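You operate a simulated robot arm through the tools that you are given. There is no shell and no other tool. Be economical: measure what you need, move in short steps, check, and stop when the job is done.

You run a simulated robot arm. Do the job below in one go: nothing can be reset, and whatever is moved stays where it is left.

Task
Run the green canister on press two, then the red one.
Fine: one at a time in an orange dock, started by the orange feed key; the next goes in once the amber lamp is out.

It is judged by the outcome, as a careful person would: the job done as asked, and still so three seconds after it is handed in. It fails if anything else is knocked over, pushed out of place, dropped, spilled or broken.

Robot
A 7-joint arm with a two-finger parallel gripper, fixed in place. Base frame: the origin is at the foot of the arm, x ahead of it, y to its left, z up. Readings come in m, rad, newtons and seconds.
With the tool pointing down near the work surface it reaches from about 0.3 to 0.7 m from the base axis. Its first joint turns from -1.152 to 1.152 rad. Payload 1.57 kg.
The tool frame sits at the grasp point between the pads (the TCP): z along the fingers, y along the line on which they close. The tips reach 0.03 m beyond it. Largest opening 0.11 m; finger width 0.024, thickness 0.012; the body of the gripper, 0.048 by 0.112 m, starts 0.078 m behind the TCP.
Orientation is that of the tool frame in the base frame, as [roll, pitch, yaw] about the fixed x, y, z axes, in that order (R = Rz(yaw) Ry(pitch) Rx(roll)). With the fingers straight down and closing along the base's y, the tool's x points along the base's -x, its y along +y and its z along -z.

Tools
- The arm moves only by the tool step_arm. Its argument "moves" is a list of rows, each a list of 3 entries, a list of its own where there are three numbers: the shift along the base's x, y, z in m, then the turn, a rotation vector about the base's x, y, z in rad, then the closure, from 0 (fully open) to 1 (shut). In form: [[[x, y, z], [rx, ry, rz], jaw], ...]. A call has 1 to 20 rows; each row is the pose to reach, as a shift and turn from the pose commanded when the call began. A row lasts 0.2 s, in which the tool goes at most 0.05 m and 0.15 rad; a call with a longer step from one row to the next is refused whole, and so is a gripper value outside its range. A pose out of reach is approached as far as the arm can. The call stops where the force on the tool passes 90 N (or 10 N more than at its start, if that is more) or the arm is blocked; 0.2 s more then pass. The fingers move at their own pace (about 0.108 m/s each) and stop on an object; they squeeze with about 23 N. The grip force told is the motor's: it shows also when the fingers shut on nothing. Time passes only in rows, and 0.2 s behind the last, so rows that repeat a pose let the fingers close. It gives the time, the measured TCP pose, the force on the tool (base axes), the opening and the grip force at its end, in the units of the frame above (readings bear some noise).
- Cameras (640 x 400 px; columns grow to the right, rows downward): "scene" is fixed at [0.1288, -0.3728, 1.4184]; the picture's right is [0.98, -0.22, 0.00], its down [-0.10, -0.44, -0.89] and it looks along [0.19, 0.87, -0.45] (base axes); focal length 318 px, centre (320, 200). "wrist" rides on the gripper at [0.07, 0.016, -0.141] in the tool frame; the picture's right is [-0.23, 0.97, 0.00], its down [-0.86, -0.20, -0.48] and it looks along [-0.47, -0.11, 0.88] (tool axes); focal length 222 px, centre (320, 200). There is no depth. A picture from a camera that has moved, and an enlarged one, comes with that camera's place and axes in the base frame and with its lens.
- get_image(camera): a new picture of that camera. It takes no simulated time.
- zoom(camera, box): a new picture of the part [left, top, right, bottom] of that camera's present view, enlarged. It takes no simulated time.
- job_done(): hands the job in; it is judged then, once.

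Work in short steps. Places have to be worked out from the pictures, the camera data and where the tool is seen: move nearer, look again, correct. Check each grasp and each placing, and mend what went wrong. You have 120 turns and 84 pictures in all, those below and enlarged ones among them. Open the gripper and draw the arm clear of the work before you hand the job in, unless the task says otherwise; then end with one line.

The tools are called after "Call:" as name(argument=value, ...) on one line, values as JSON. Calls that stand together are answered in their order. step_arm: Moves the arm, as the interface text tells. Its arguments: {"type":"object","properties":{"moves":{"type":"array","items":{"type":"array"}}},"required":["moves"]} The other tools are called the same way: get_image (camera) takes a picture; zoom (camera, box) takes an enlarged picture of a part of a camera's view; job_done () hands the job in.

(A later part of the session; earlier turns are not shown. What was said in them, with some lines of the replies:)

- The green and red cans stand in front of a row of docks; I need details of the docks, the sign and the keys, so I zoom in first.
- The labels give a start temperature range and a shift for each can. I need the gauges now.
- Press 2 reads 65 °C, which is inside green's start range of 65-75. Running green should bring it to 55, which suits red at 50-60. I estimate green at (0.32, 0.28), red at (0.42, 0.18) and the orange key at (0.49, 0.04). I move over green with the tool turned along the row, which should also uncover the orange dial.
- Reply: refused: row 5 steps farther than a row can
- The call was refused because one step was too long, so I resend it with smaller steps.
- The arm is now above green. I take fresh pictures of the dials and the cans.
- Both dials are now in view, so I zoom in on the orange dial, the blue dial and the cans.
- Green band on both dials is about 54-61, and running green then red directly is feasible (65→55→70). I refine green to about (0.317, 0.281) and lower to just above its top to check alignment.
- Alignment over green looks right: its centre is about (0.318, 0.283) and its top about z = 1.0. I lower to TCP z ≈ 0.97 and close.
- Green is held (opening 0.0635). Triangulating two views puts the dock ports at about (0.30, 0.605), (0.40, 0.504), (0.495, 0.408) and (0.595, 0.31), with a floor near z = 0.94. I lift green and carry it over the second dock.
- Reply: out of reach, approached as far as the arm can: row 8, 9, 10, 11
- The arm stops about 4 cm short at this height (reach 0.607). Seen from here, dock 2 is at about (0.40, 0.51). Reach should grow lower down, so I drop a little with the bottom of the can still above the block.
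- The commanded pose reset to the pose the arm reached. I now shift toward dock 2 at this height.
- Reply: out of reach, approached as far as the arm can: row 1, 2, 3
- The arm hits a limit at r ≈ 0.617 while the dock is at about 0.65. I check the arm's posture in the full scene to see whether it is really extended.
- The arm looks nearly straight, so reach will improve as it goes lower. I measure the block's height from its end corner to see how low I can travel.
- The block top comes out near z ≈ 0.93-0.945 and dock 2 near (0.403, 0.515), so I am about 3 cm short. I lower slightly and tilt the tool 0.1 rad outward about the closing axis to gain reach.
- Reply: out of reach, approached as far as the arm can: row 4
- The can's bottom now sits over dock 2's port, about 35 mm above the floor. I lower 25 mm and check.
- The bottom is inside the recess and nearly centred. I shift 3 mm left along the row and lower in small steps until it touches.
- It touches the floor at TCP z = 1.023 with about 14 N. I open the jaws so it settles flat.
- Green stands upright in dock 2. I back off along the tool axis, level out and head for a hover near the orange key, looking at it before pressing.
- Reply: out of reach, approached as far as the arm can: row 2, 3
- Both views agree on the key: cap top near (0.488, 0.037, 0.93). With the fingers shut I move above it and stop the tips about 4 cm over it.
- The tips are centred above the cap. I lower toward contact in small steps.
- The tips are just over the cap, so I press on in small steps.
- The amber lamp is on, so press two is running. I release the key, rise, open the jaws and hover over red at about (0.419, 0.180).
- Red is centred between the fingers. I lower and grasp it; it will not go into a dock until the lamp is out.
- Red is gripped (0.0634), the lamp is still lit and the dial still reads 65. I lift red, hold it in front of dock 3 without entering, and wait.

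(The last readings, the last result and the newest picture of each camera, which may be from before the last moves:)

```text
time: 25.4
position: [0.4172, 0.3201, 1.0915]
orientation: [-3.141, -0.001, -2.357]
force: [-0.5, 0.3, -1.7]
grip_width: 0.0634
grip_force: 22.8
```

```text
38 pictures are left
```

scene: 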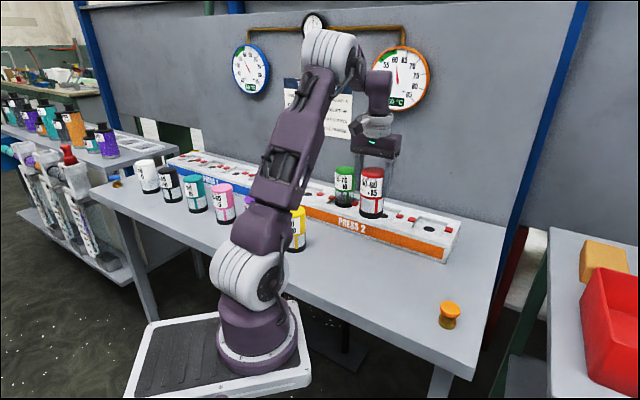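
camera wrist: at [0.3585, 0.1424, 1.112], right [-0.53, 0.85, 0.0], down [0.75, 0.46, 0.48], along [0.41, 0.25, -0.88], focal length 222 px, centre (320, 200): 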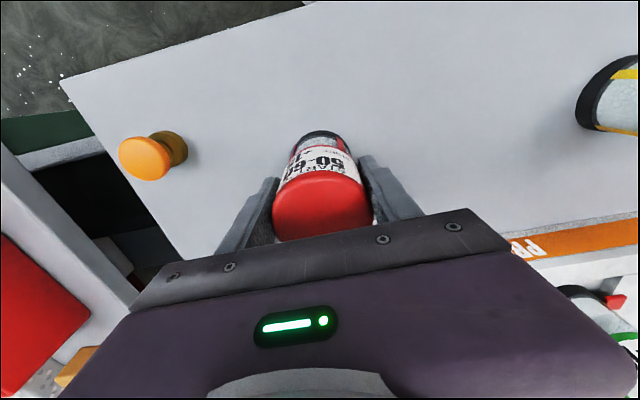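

Call:
zoom(camera="scene", box=[220, 0, 460, 150])

Call:
zoom(camera="scene", box=[310, 140, 450, 240])

```text
2.67 times, centred on (340, 75) of scene
camera zoom: at [0.1289, -0.3728, 1.4184], right [0.98, -0.22, 0.0], down [-0.1, -0.44, -0.89], along [0.19, 0.87, -0.45], focal length 849 px, centre (267, 533)
```

zoom: 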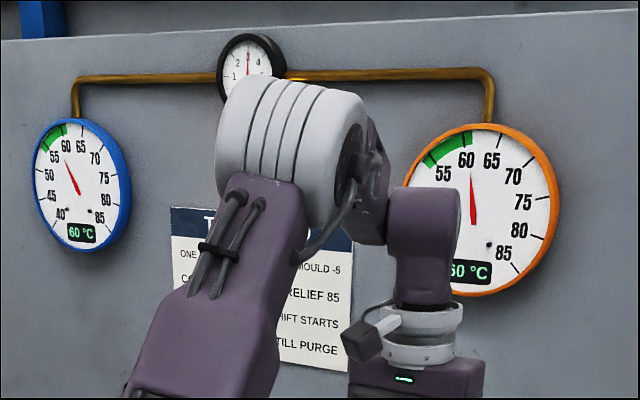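

```text
4.00 times, centred on (380, 190) of scene
camera zoom: at [0.1289, -0.3728, 1.4184], right [0.98, -0.22, 0.0], down [-0.1, -0.44, -0.89], along [0.19, 0.87, -0.45], focal length 1274 px, centre (80, 240)
```

zoom: 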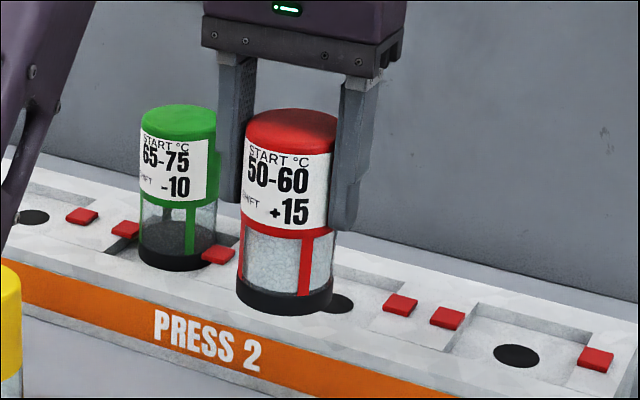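

The run is in progress: the needle is near 60 and the contents of green are going down. I shift aside so the lamp shows, and wait.

Call:
step_arm(moves=[[[0.02, -0.04, 0.01], [0, 0, 0], 1], [[0.03, -0.08, 0.02], [0, 0, 0], 1], [[0.03, -0.12, 0.03], [0, 0, 0], 1], [[0.03, -0.12, 0.03], [0, 0, 0], 1], [[0.03, -0.12, 0.03], [0, 0, 0], 1], [[0.03, -0.12, 0.03], [0, 0, 0], 1], [[0.03, -0.12, 0.03], [0, 0, 0], 1], [[0.03, -0.12, 0.03], [0, 0, 0], 1], [[0.03, -0.12, 0.03], [0, 0, 0], 1], [[0.03, -0.12, 0.03], [0, 0, 0], 1], [[0.03, -0.12, 0.03], [0, 0, 0], 1], [[0.03, -0.12, 0.03], [0, 0, 0], 1], [[0.03, -0.12, 0.03], [0, 0, 0], 1], [[0.03, -0.12, 0.03], [0, 0, 0], 1]])

Call:
zoom(camera="scene", box=[220, 0, 460, 150])

```text
time: 28.4
position: [0.4479, 0.2007, 1.1207]
orientation: [3.141, -0.001, -2.356]
force: [1.4, -0.3, -1.8]
grip_width: 0.0635
grip_force: 23.3
```

```text
2.67 times, centred on (340, 75) of scene
camera zoom: at [0.1289, -0.3728, 1.4184], right [0.98, -0.22, 0.0], down [-0.1, -0.44, -0.89], along [0.19, 0.87, -0.45], focal length 849 px, centre (267, 533)
```

zoom: 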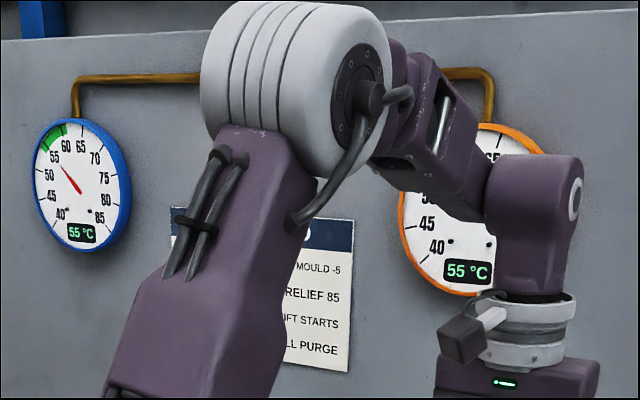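

Both dials now read 55, as predicted. I move further aside to confirm the lamp is out.

Call:
step_arm(moves=[[[0.03, -0.03, 0], [0, 0, 0], 1], [[0.06, -0.06, 0], [0, 0, 0], 1], [[0.09, -0.09, 0], [0, 0, 0], 1], [[0.09, -0.09, 0], [0, 0, 0], 1], [[0.09, -0.09, 0], [0, 0, 0], 1]])

Call:
zoom(camera="scene", box=[220, 0, 460, 150])

```text
time: 29.6
position: [0.5382, 0.1102, 1.1195]
orientation: [-3.141, -0.002, -2.356]
force: [0.2, -0.2, -2.1]
grip_width: 0.0633
grip_force: 22.9
```

```text
2.67 times, centred on (340, 75) of scene
camera zoom: at [0.1289, -0.3728, 1.4184], right [0.98, -0.22, 0.0], down [-0.1, -0.44, -0.89], along [0.19, 0.87, -0.45], focal length 849 px, centre (267, 533)
```

zoom: 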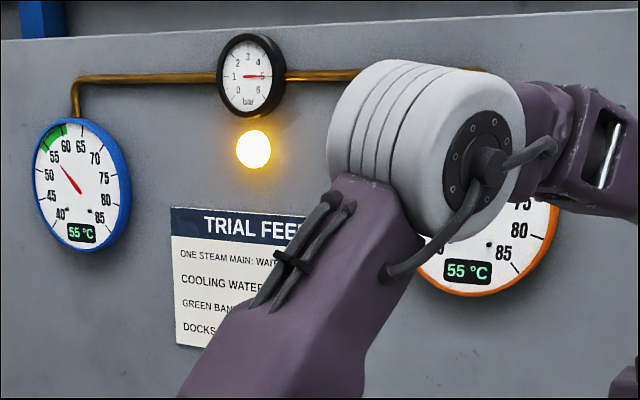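

The lamp is still on, so I keep waiting here.

Call:
step_arm(moves=[[[0, 0, 0], [0, 0, 0], 1], [[0, 0, 0], [0, 0, 0], 1], [[0, 0, 0], [0, 0, 0], 1], [[0, 0, 0], [0, 0, 0], 1], [[0, 0, 0], [0, 0, 0], 1], [[0, 0, 0], [0, 0, 0], 1], [[0, 0, 0], [0, 0, 0], 1], [[0, 0, 0], [0, 0, 0], 1], [[0, 0, 0], [0, 0, 0], 1], [[0, 0, 0], [0, 0, 0], 1], [[0, 0, 0], [0, 0, 0], 1], [[0, 0, 0], [0, 0, 0], 1], [[0, 0, 0], [0, 0, 0], 1], [[0, 0, 0], [0, 0, 0], 1], [[0, 0, 0], [0, 0, 0], 1]])

Call:
zoom(camera="scene", box=[220, 0, 460, 150])

```text
time: 32.8
position: [0.5379, 0.1111, 1.1212]
orientation: [-3.141, 0.001, -2.356]
force: [0.9, -0.7, -2.8]
grip_width: 0.0632
grip_force: 23.0
```

```text
2.67 times, centred on (340, 75) of scene
camera zoom: at [0.1289, -0.3728, 1.4184], right [0.98, -0.22, 0.0], down [-0.1, -0.44, -0.89], along [0.19, 0.87, -0.45], focal length 849 px, centre (267, 533)
```

zoom: 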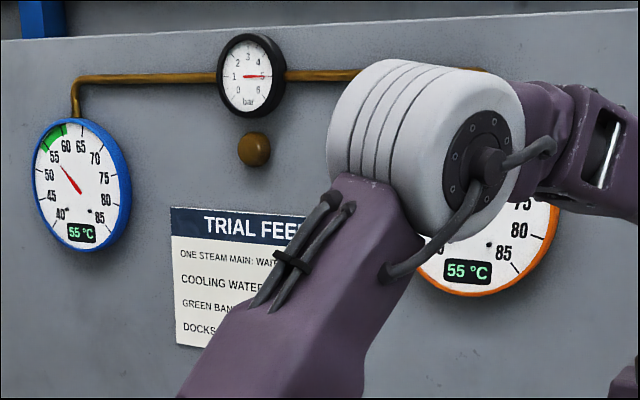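

The lamp is out and the press is at 55 °C, within red's range. I carry red to dock 3 (about (0.504, 0.415)) with the same tilted approach.

Call:
step_arm(moves=[[[-0.016, 0.04, 0], [0, 0, 0], 1], [[-0.032, 0.08, 0], [0, 0, 0], 1], [[-0.048, 0.12, 0], [0, 0, 0], 1], [[-0.064, 0.16, 0], [0, 0, 0], 1], [[-0.08, 0.2, 0], [0, 0, 0], 1], [[-0.088, 0.239, -0.01], [0, 0, 0], 1], [[-0.088, 0.239, -0.035], [0.035, -0.035, 0], 1], [[-0.088, 0.239, -0.055], [0.071, -0.071, 0], 1], [[-0.065, 0.268, -0.065], [0.071, -0.071, 0], 1], [[-0.041, 0.297, -0.065], [0.071, -0.071, 0], 1], [[-0.041, 0.297, -0.065], [0.071, -0.071, 0], 1]])

Call:
zoom(camera="scene", box=[330, 160, 430, 230])

Call:
get_image(camera="wrist")

```text
time: 35.2
position: [0.4981, 0.4075, 1.0561]
orientation: [-3.14, 0.099, -2.357]
force: [0.6, -0.4, -2.9]
grip_width: 0.0637
grip_force: 23.0
```

```text
5.71 times, centred on (380, 195) of scene
camera zoom: at [0.1289, -0.3728, 1.4184], right [0.98, -0.22, 0.0], down [-0.1, -0.44, -0.89], along [0.19, 0.87, -0.45], focal length 1820 px, centre (-23, 229)
```

zoom: 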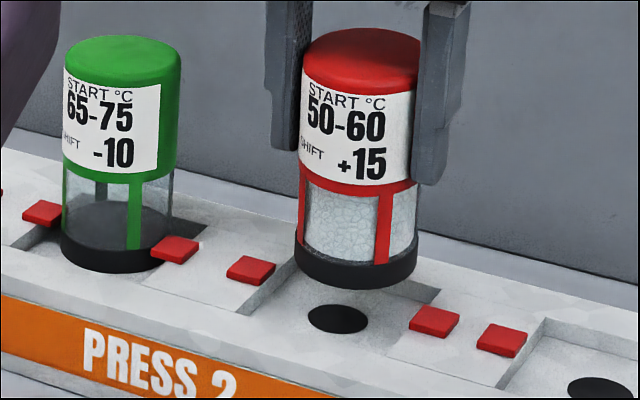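

```text
31 pictures are left
camera wrist: at [0.4278, 0.3604, 1.1894], right [-0.53, 0.85, 0.02], down [0.71, 0.43, 0.56], along [0.47, 0.31, -0.83], focal length 222 px, centre (320, 200)
```

wrist: 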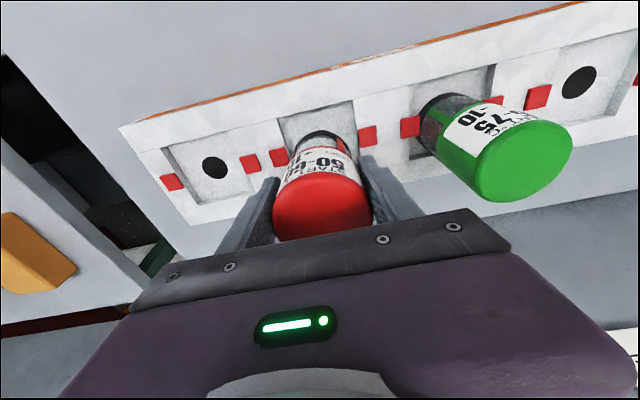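

Green has emptied and its dock's latches have closed. Red sits above dock 3, slightly right of the port. I shift 4 mm left along the row and lower.

Call:
step_arm(moves=[[[-0.003, 0.003, -0.01], [0, 0, 0], 1], [[-0.003, 0.003, -0.02], [0, 0, 0], 1], [[-0.003, 0.003, -0.026], [0, 0, 0], 1], [[-0.003, 0.003, -0.026], [0, 0, 0], 1]])

Call:
zoom(camera="scene", box=[330, 170, 430, 240])

Call:
zoom(camera="wrist", box=[220, 60, 420, 185])

```text
time: 36.2
position: [0.4941, 0.4114, 1.0306]
orientation: [-3.141, 0.102, -2.356]
force: [0.5, 0.2, -1.7]
grip_width: 0.0635
grip_force: 23.0
```

```text
5.71 times, centred on (380, 205) of scene
camera zoom: at [0.1289, -0.3728, 1.4184], right [0.98, -0.22, 0.0], down [-0.1, -0.44, -0.89], along [0.19, 0.87, -0.45], focal length 1820 px, centre (-23, 171)
```

zoom: 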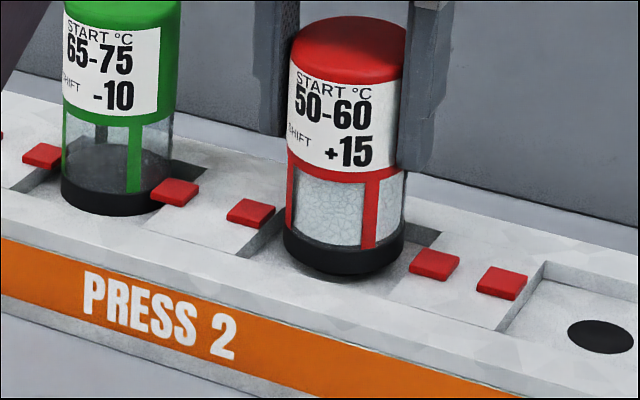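

```text
3.20 times, centred on (320, 122) of wrist
camera zoom: at [0.4244, 0.3631, 1.1638], right [-0.53, 0.85, 0.02], down [0.71, 0.43, 0.56], along [0.47, 0.31, -0.83], focal length 711 px, centre (320, 448)
```

zoom: 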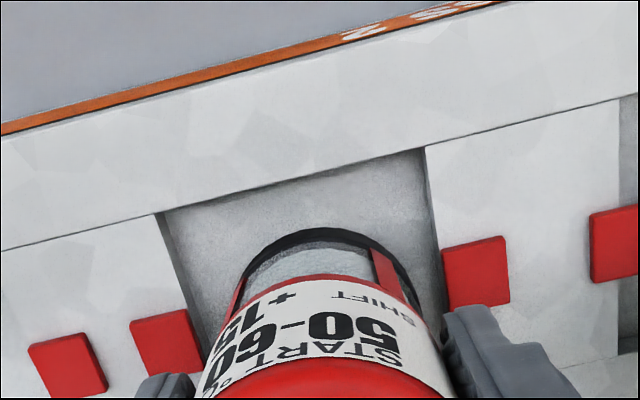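

The wrist view shows red a little toward the left wall of the recess, so I shift back 4 mm while lowering to contact.

Call:
step_arm(moves=[[[0.003, -0.003, -0.002], [0, 0, 0], 1], [[0.003, -0.003, -0.006], [0, 0, 0], 1], [[0.003, -0.003, -0.01], [0, 0, 0], 1], [[0.003, -0.003, -0.01], [0, 0, 0], 1]])

Call:
zoom(camera="scene", box=[330, 170, 430, 240])

Call:
zoom(camera="wrist", box=[220, 60, 420, 185])

```text
time: 37.2
position: [0.4975, 0.4088, 1.0212]
orientation: [-3.141, 0.107, -2.356]
force: [1.3, 2.1, 21.2]
grip_width: 0.0635
grip_force: 22.7
```

```text
5.71 times, centred on (380, 205) of scene
camera zoom: at [0.1285, -0.373, 1.4184], right [0.98, -0.22, 0.0], down [-0.1, -0.44, -0.89], along [0.19, 0.87, -0.45], focal length 1820 px, centre (-23, 171)
```

zoom: 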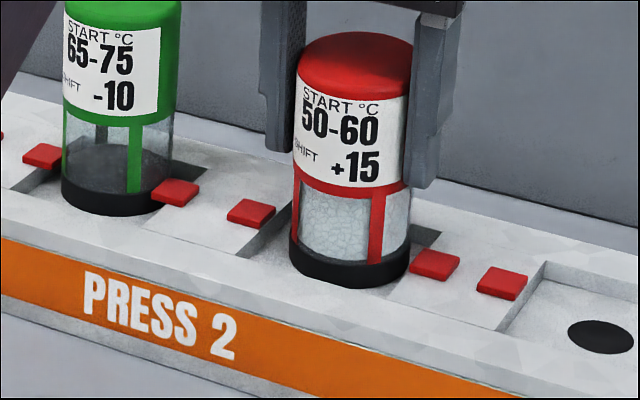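

```text
3.20 times, centred on (320, 122) of wrist
camera zoom: at [0.427, 0.3599, 1.1549], right [-0.53, 0.85, 0.02], down [0.71, 0.42, 0.57], along [0.47, 0.32, -0.82], focal length 711 px, centre (320, 448)
```

zoom: 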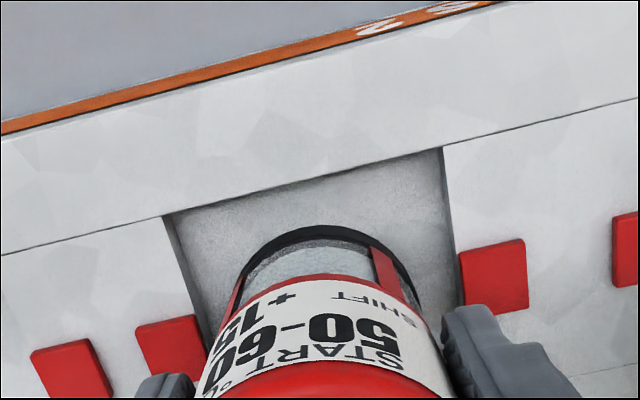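

Red is in contact with the floor and inside the recess. I release it gently.

Call:
step_arm(moves=[[[0, 0, 0.002], [0, 0, 0], 0.9], [[0, 0, 0.002], [0, 0, 0], 0.4], [[0, 0, 0.002], [0, 0, 0], 0], [[0, 0, 0.002], [0, 0, 0], 0], [[0, 0, 0.002], [0, 0, 0], 0]])

Call:
zoom(camera="scene", box=[330, 160, 430, 230])

Call:
get_image(camera="wrist")

```text
time: 38.4
position: [0.497, 0.4077, 1.0215]
orientation: [-3.141, 0.098, -2.358]
force: [-0.7, 0.0, -0.1]
grip_width: 0.1102
grip_force: 0.1
```

```text
5.71 times, centred on (380, 195) of scene
camera zoom: at [0.1288, -0.3728, 1.4184], right [0.98, -0.22, 0.0], down [-0.1, -0.44, -0.89], along [0.19, 0.87, -0.45], focal length 1820 px, centre (-23, 229)
```

zoom: 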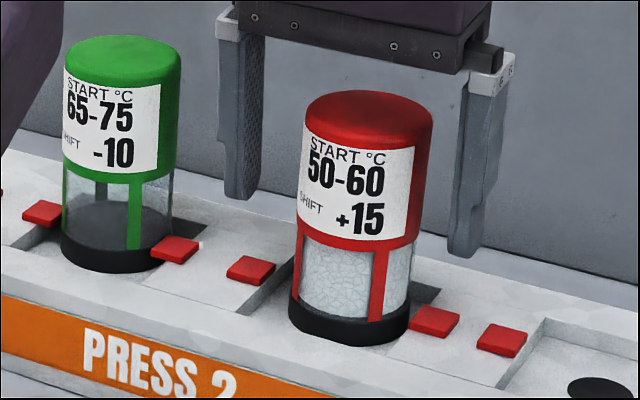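

```text
25 pictures are left
camera wrist: at [0.4271, 0.3599, 1.1553], right [-0.53, 0.85, 0.02], down [0.71, 0.43, 0.56], along [0.47, 0.31, -0.83], focal length 222 px, centre (320, 200)
```

wrist: 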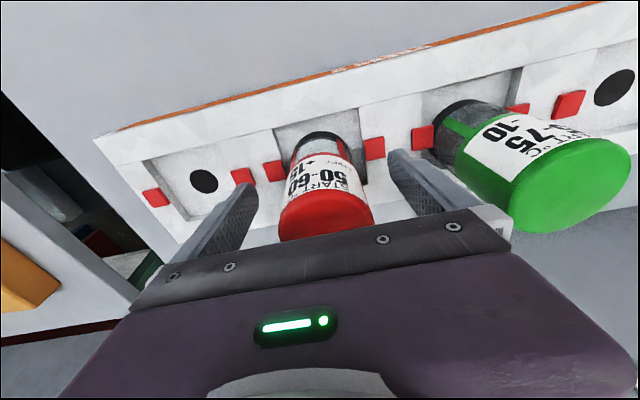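

Red is seated upright. I retreat upward, level the tool and go to the key hover with the fingers shut.

Call:
step_arm(moves=[[[-0.006, -0.006, 0.04], [0, 0, 0], 0], [[-0.014, -0.014, 0.08], [0, 0, 0], 0], [[-0.025, -0.025, 0.12], [0, 0, 0], 0], [[-0.04, -0.05, 0.14], [-0.035, 0.035, 0], 0], [[-0.05, -0.09, 0.14], [-0.071, 0.071, 0], 0.3], [[-0.05, -0.13, 0.14], [-0.071, 0.071, 0], 0.7], [[-0.05, -0.17, 0.14], [-0.071, 0.071, 0], 1], [[-0.05, -0.21, 0.14], [-0.071, 0.071, 0], 1], [[-0.05, -0.25, 0.14], [-0.071, 0.071, 0], 1], [[-0.04, -0.29, 0.13], [-0.071, 0.071, 0], 1], [[-0.03, -0.33, 0.11], [-0.071, 0.071, 0], 1], [[-0.0075, -0.3695, 0.09], [-0.071, 0.071, 0], 1], [[-0.0075, -0.3695, 0.045], [-0.071, 0.071, 0], 1], [[-0.0075, -0.3695, 0], [-0.071, 0.071, 0], 1], [[-0.0075, -0.3695, -0.02], [-0.071, 0.071, 0], 1], [[-0.0075, -0.3695, -0.02], [-0.071, 0.071, 0], 1]])

Call:
zoom(camera="scene", box=[300, 140, 500, 340])

```text
time: 41.8
position: [0.4895, 0.0382, 0.9995]
orientation: [-3.141, -0.001, -2.358]
force: [0.3, -0.7, -0.3]
grip_width: 0.0001
grip_force: 20.6
```

```text
2.00 times, centred on (400, 240) of scene
camera zoom: at [0.1288, -0.3728, 1.4184], right [0.98, -0.22, 0.0], down [-0.1, -0.44, -0.89], along [0.19, 0.87, -0.45], focal length 637 px, centre (160, 120)
```

zoom: 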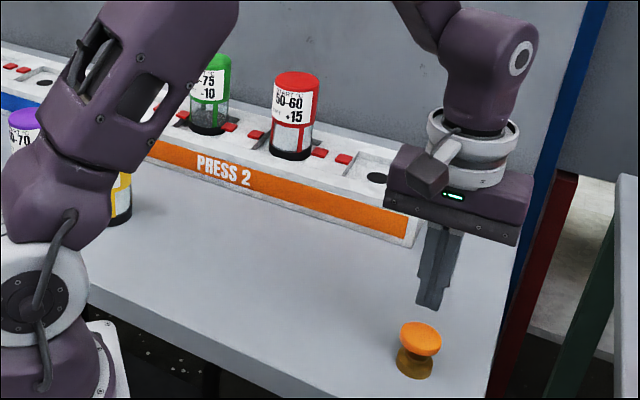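

The position above the key is the same as before. I press down to TCP z = 0.947, as worked the first time, then release.

Call:
step_arm(moves=[[[0, 0, -0.02], [0, 0, 0], 1], [[0, 0, -0.04], [0, 0, 0], 1], [[0, 0, -0.046], [0, 0, 0], 1], [[0, 0, -0.05], [0, 0, 0], 1], [[0, 0, -0.054], [0, 0, 0], 1]])

Call:
get_image(camera="scene")

```text
time: 43.0
position: [0.4906, 0.0379, 0.9486]
orientation: [3.14, 0.0, -2.356]
force: [0.0, -1.0, 4.7]
grip_width: 0.0001
grip_force: 20.7
```

```text
23 pictures are left
```

scene: 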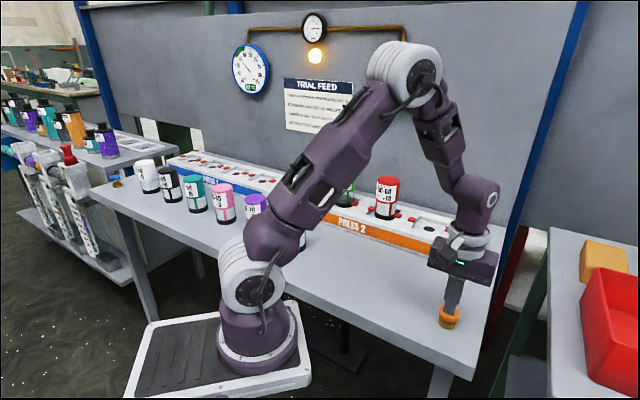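

The lamp is on again. I raise clear, open the gripper, and wait for the run to finish.

Call:
step_arm(moves=[[[0, 0, 0.04], [0, 0, 0], 1], [[0, 0, 0.085], [0, 0, 0], 1], [[0, 0, 0.13], [0, 0, 0], 1], [[0, 0, 0.17], [0, 0, 0], 0.5], [[0, 0, 0.2], [0, 0, 0], 0], [[0, 0, 0.2], [0, 0, 0], 0], [[0, 0, 0.2], [0, 0, 0], 0], [[0, 0, 0.2], [0, 0, 0], 0], [[0, 0, 0.2], [0, 0, 0], 0], [[0, 0, 0.2], [0, 0, 0], 0], [[0, 0, 0.2], [0, 0, 0], 0], [[0, 0, 0.2], [0, 0, 0], 0], [[0, 0, 0.2], [0, 0, 0], 0], [[0, 0, 0.2], [0, 0, 0], 0], [[0, 0, 0.2], [0, 0, 0], 0], [[0, 0, 0.2], [0, 0, 0], 0], [[0, 0, 0.2], [0, 0, 0], 0], [[0, 0, 0.2], [0, 0, 0], 0], [[0, 0, 0.2], [0, 0, 0], 0], [[0, 0, 0.2], [0, 0, 0], 0]])

Call:
step_arm(moves=[[[0, 0, 0], [0, 0, 0], 0], [[0, 0, 0], [0, 0, 0], 0], [[0, 0, 0], [0, 0, 0], 0], [[0, 0, 0], [0, 0, 0], 0], [[0, 0, 0], [0, 0, 0], 0], [[0, 0, 0], [0, 0, 0], 0], [[0, 0, 0], [0, 0, 0], 0], [[0, 0, 0], [0, 0, 0], 0], [[0, 0, 0], [0, 0, 0], 0], [[0, 0, 0], [0, 0, 0], 0], [[0, 0, 0], [0, 0, 0], 0], [[0, 0, 0], [0, 0, 0], 0], [[0, 0, 0], [0, 0, 0], 0], [[0, 0, 0], [0, 0, 0], 0], [[0, 0, 0], [0, 0, 0], 0], [[0, 0, 0], [0, 0, 0], 0], [[0, 0, 0], [0, 0, 0], 0], [[0, 0, 0], [0, 0, 0], 0], [[0, 0, 0], [0, 0, 0], 0], [[0, 0, 0], [0, 0, 0], 0]])

Call:
step_arm(moves=[[[0, 0, 0], [0, 0, 0], 0], [[0, 0, 0], [0, 0, 0], 0], [[0, 0, 0], [0, 0, 0], 0], [[0, 0, 0], [0, 0, 0], 0], [[0, 0, 0], [0, 0, 0], 0], [[0, 0, 0], [0, 0, 0], 0], [[0, 0, 0], [0, 0, 0], 0], [[0, 0, 0], [0, 0, 0], 0], [[0, 0, 0], [0, 0, 0], 0], [[0, 0, 0], [0, 0, 0], 0], [[0, 0, 0], [0, 0, 0], 0], [[0, 0, 0], [0, 0, 0], 0], [[0, 0, 0], [0, 0, 0], 0], [[0, 0, 0], [0, 0, 0], 0], [[0, 0, 0], [0, 0, 0], 0], [[0, 0, 0], [0, 0, 0], 0], [[0, 0, 0], [0, 0, 0], 0], [[0, 0, 0], [0, 0, 0], 0], [[0, 0, 0], [0, 0, 0], 0], [[0, 0, 0], [0, 0, 0], 0]])

Call:
get_image(camera="scene")

Call:
zoom(camera="scene", box=[220, 0, 460, 150])

Call:
zoom(camera="scene", box=[310, 140, 450, 240])

```text
time: 47.2
position: [0.4886, 0.0365, 1.1494]
orientation: [3.141, 0.001, -2.357]
force: [0.2, 0.0, 0.2]
grip_width: 0.11
grip_force: 0.0
```

```text
time: 51.4
position: [0.4881, 0.0377, 1.147]
orientation: [3.14, 0.001, -2.356]
force: [0.2, -0.1, -0.6]
grip_width: 0.1101
grip_force: 0.1
```

```text
time: 55.6
position: [0.4886, 0.0378, 1.1489]
orientation: [3.141, -0.002, -2.357]
force: [1.2, -0.7, -0.3]
grip_width: 0.1102
grip_force: 0.2
```

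```text
22 pictures are left
```

scene: 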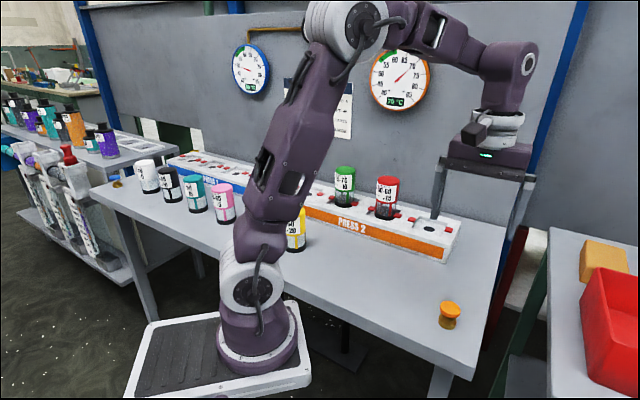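

```text
2.67 times, centred on (340, 75) of scene
camera zoom: at [0.1288, -0.3728, 1.4184], right [0.98, -0.22, 0.0], down [-0.1, -0.44, -0.89], along [0.19, 0.87, -0.45], focal length 849 px, centre (267, 533)
```

zoom: 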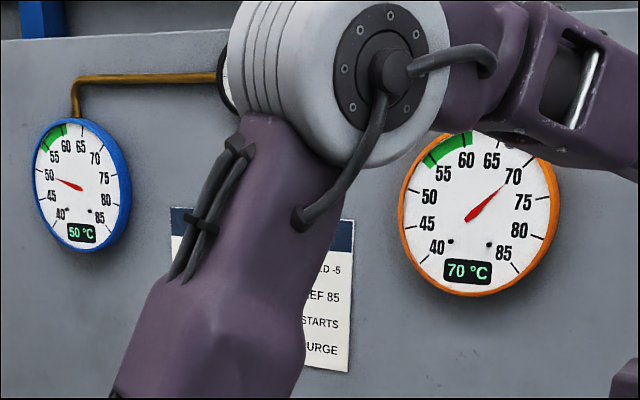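

```text
4.00 times, centred on (380, 190) of scene
camera zoom: at [0.1288, -0.3728, 1.4184], right [0.98, -0.22, 0.0], down [-0.1, -0.44, -0.89], along [0.19, 0.87, -0.45], focal length 1274 px, centre (80, 240)
```

zoom: 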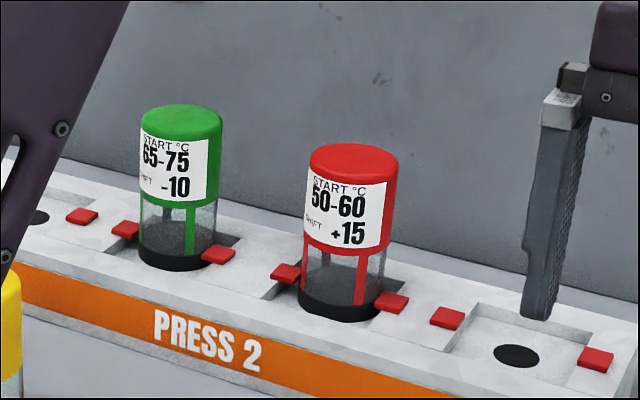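

Red's contents have gone and the dials read 70 and 50. I shift a little so the lamp is visible and confirm the run has ended.

Call:
step_arm(moves=[[[0.04, 0.02, 0], [0, 0, 0], 0], [[0.06, 0.04, -0.02], [0, 0, 0], 0], [[0.06, 0.05, -0.03], [0, 0, 0], 0], [[0.06, 0.05, -0.03], [0, 0, 0], 0], [[0.06, 0.05, -0.03], [0, 0, 0], 0], [[0.06, 0.05, -0.03], [0, 0, 0], 0], [[0.06, 0.05, -0.03], [0, 0, 0], 0], [[0.06, 0.05, -0.03], [0, 0, 0], 0], [[0.06, 0.05, -0.03], [0, 0, 0], 0], [[0.06, 0.05, -0.03], [0, 0, 0], 0]])

Call:
get_image(camera="scene")

```text
time: 57.8
position: [0.5494, 0.0891, 1.1185]
orientation: [-3.141, 0.0, -2.355]
force: [-0.1, 0.5, 0.0]
grip_width: 0.11
grip_force: 0.0
```

```text
19 pictures are left
```

scene: 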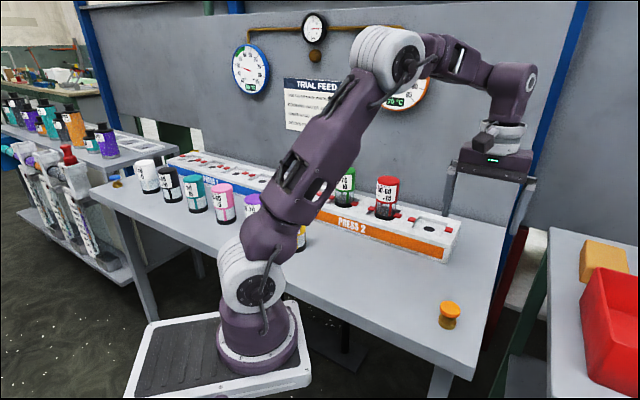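

The lamp is out, both cans stand spent in their docks, and the gripper is open and clear. I hand the job in.

Call:
job_done()

```text
The job is handed in.
```

I ran the green canister and then the red one on press two, each started in its temperature range and with the amber lamp out in between; press two now reads 70 °C and press one has dropped to 50 °C, so both are outside the green band for the next shift.
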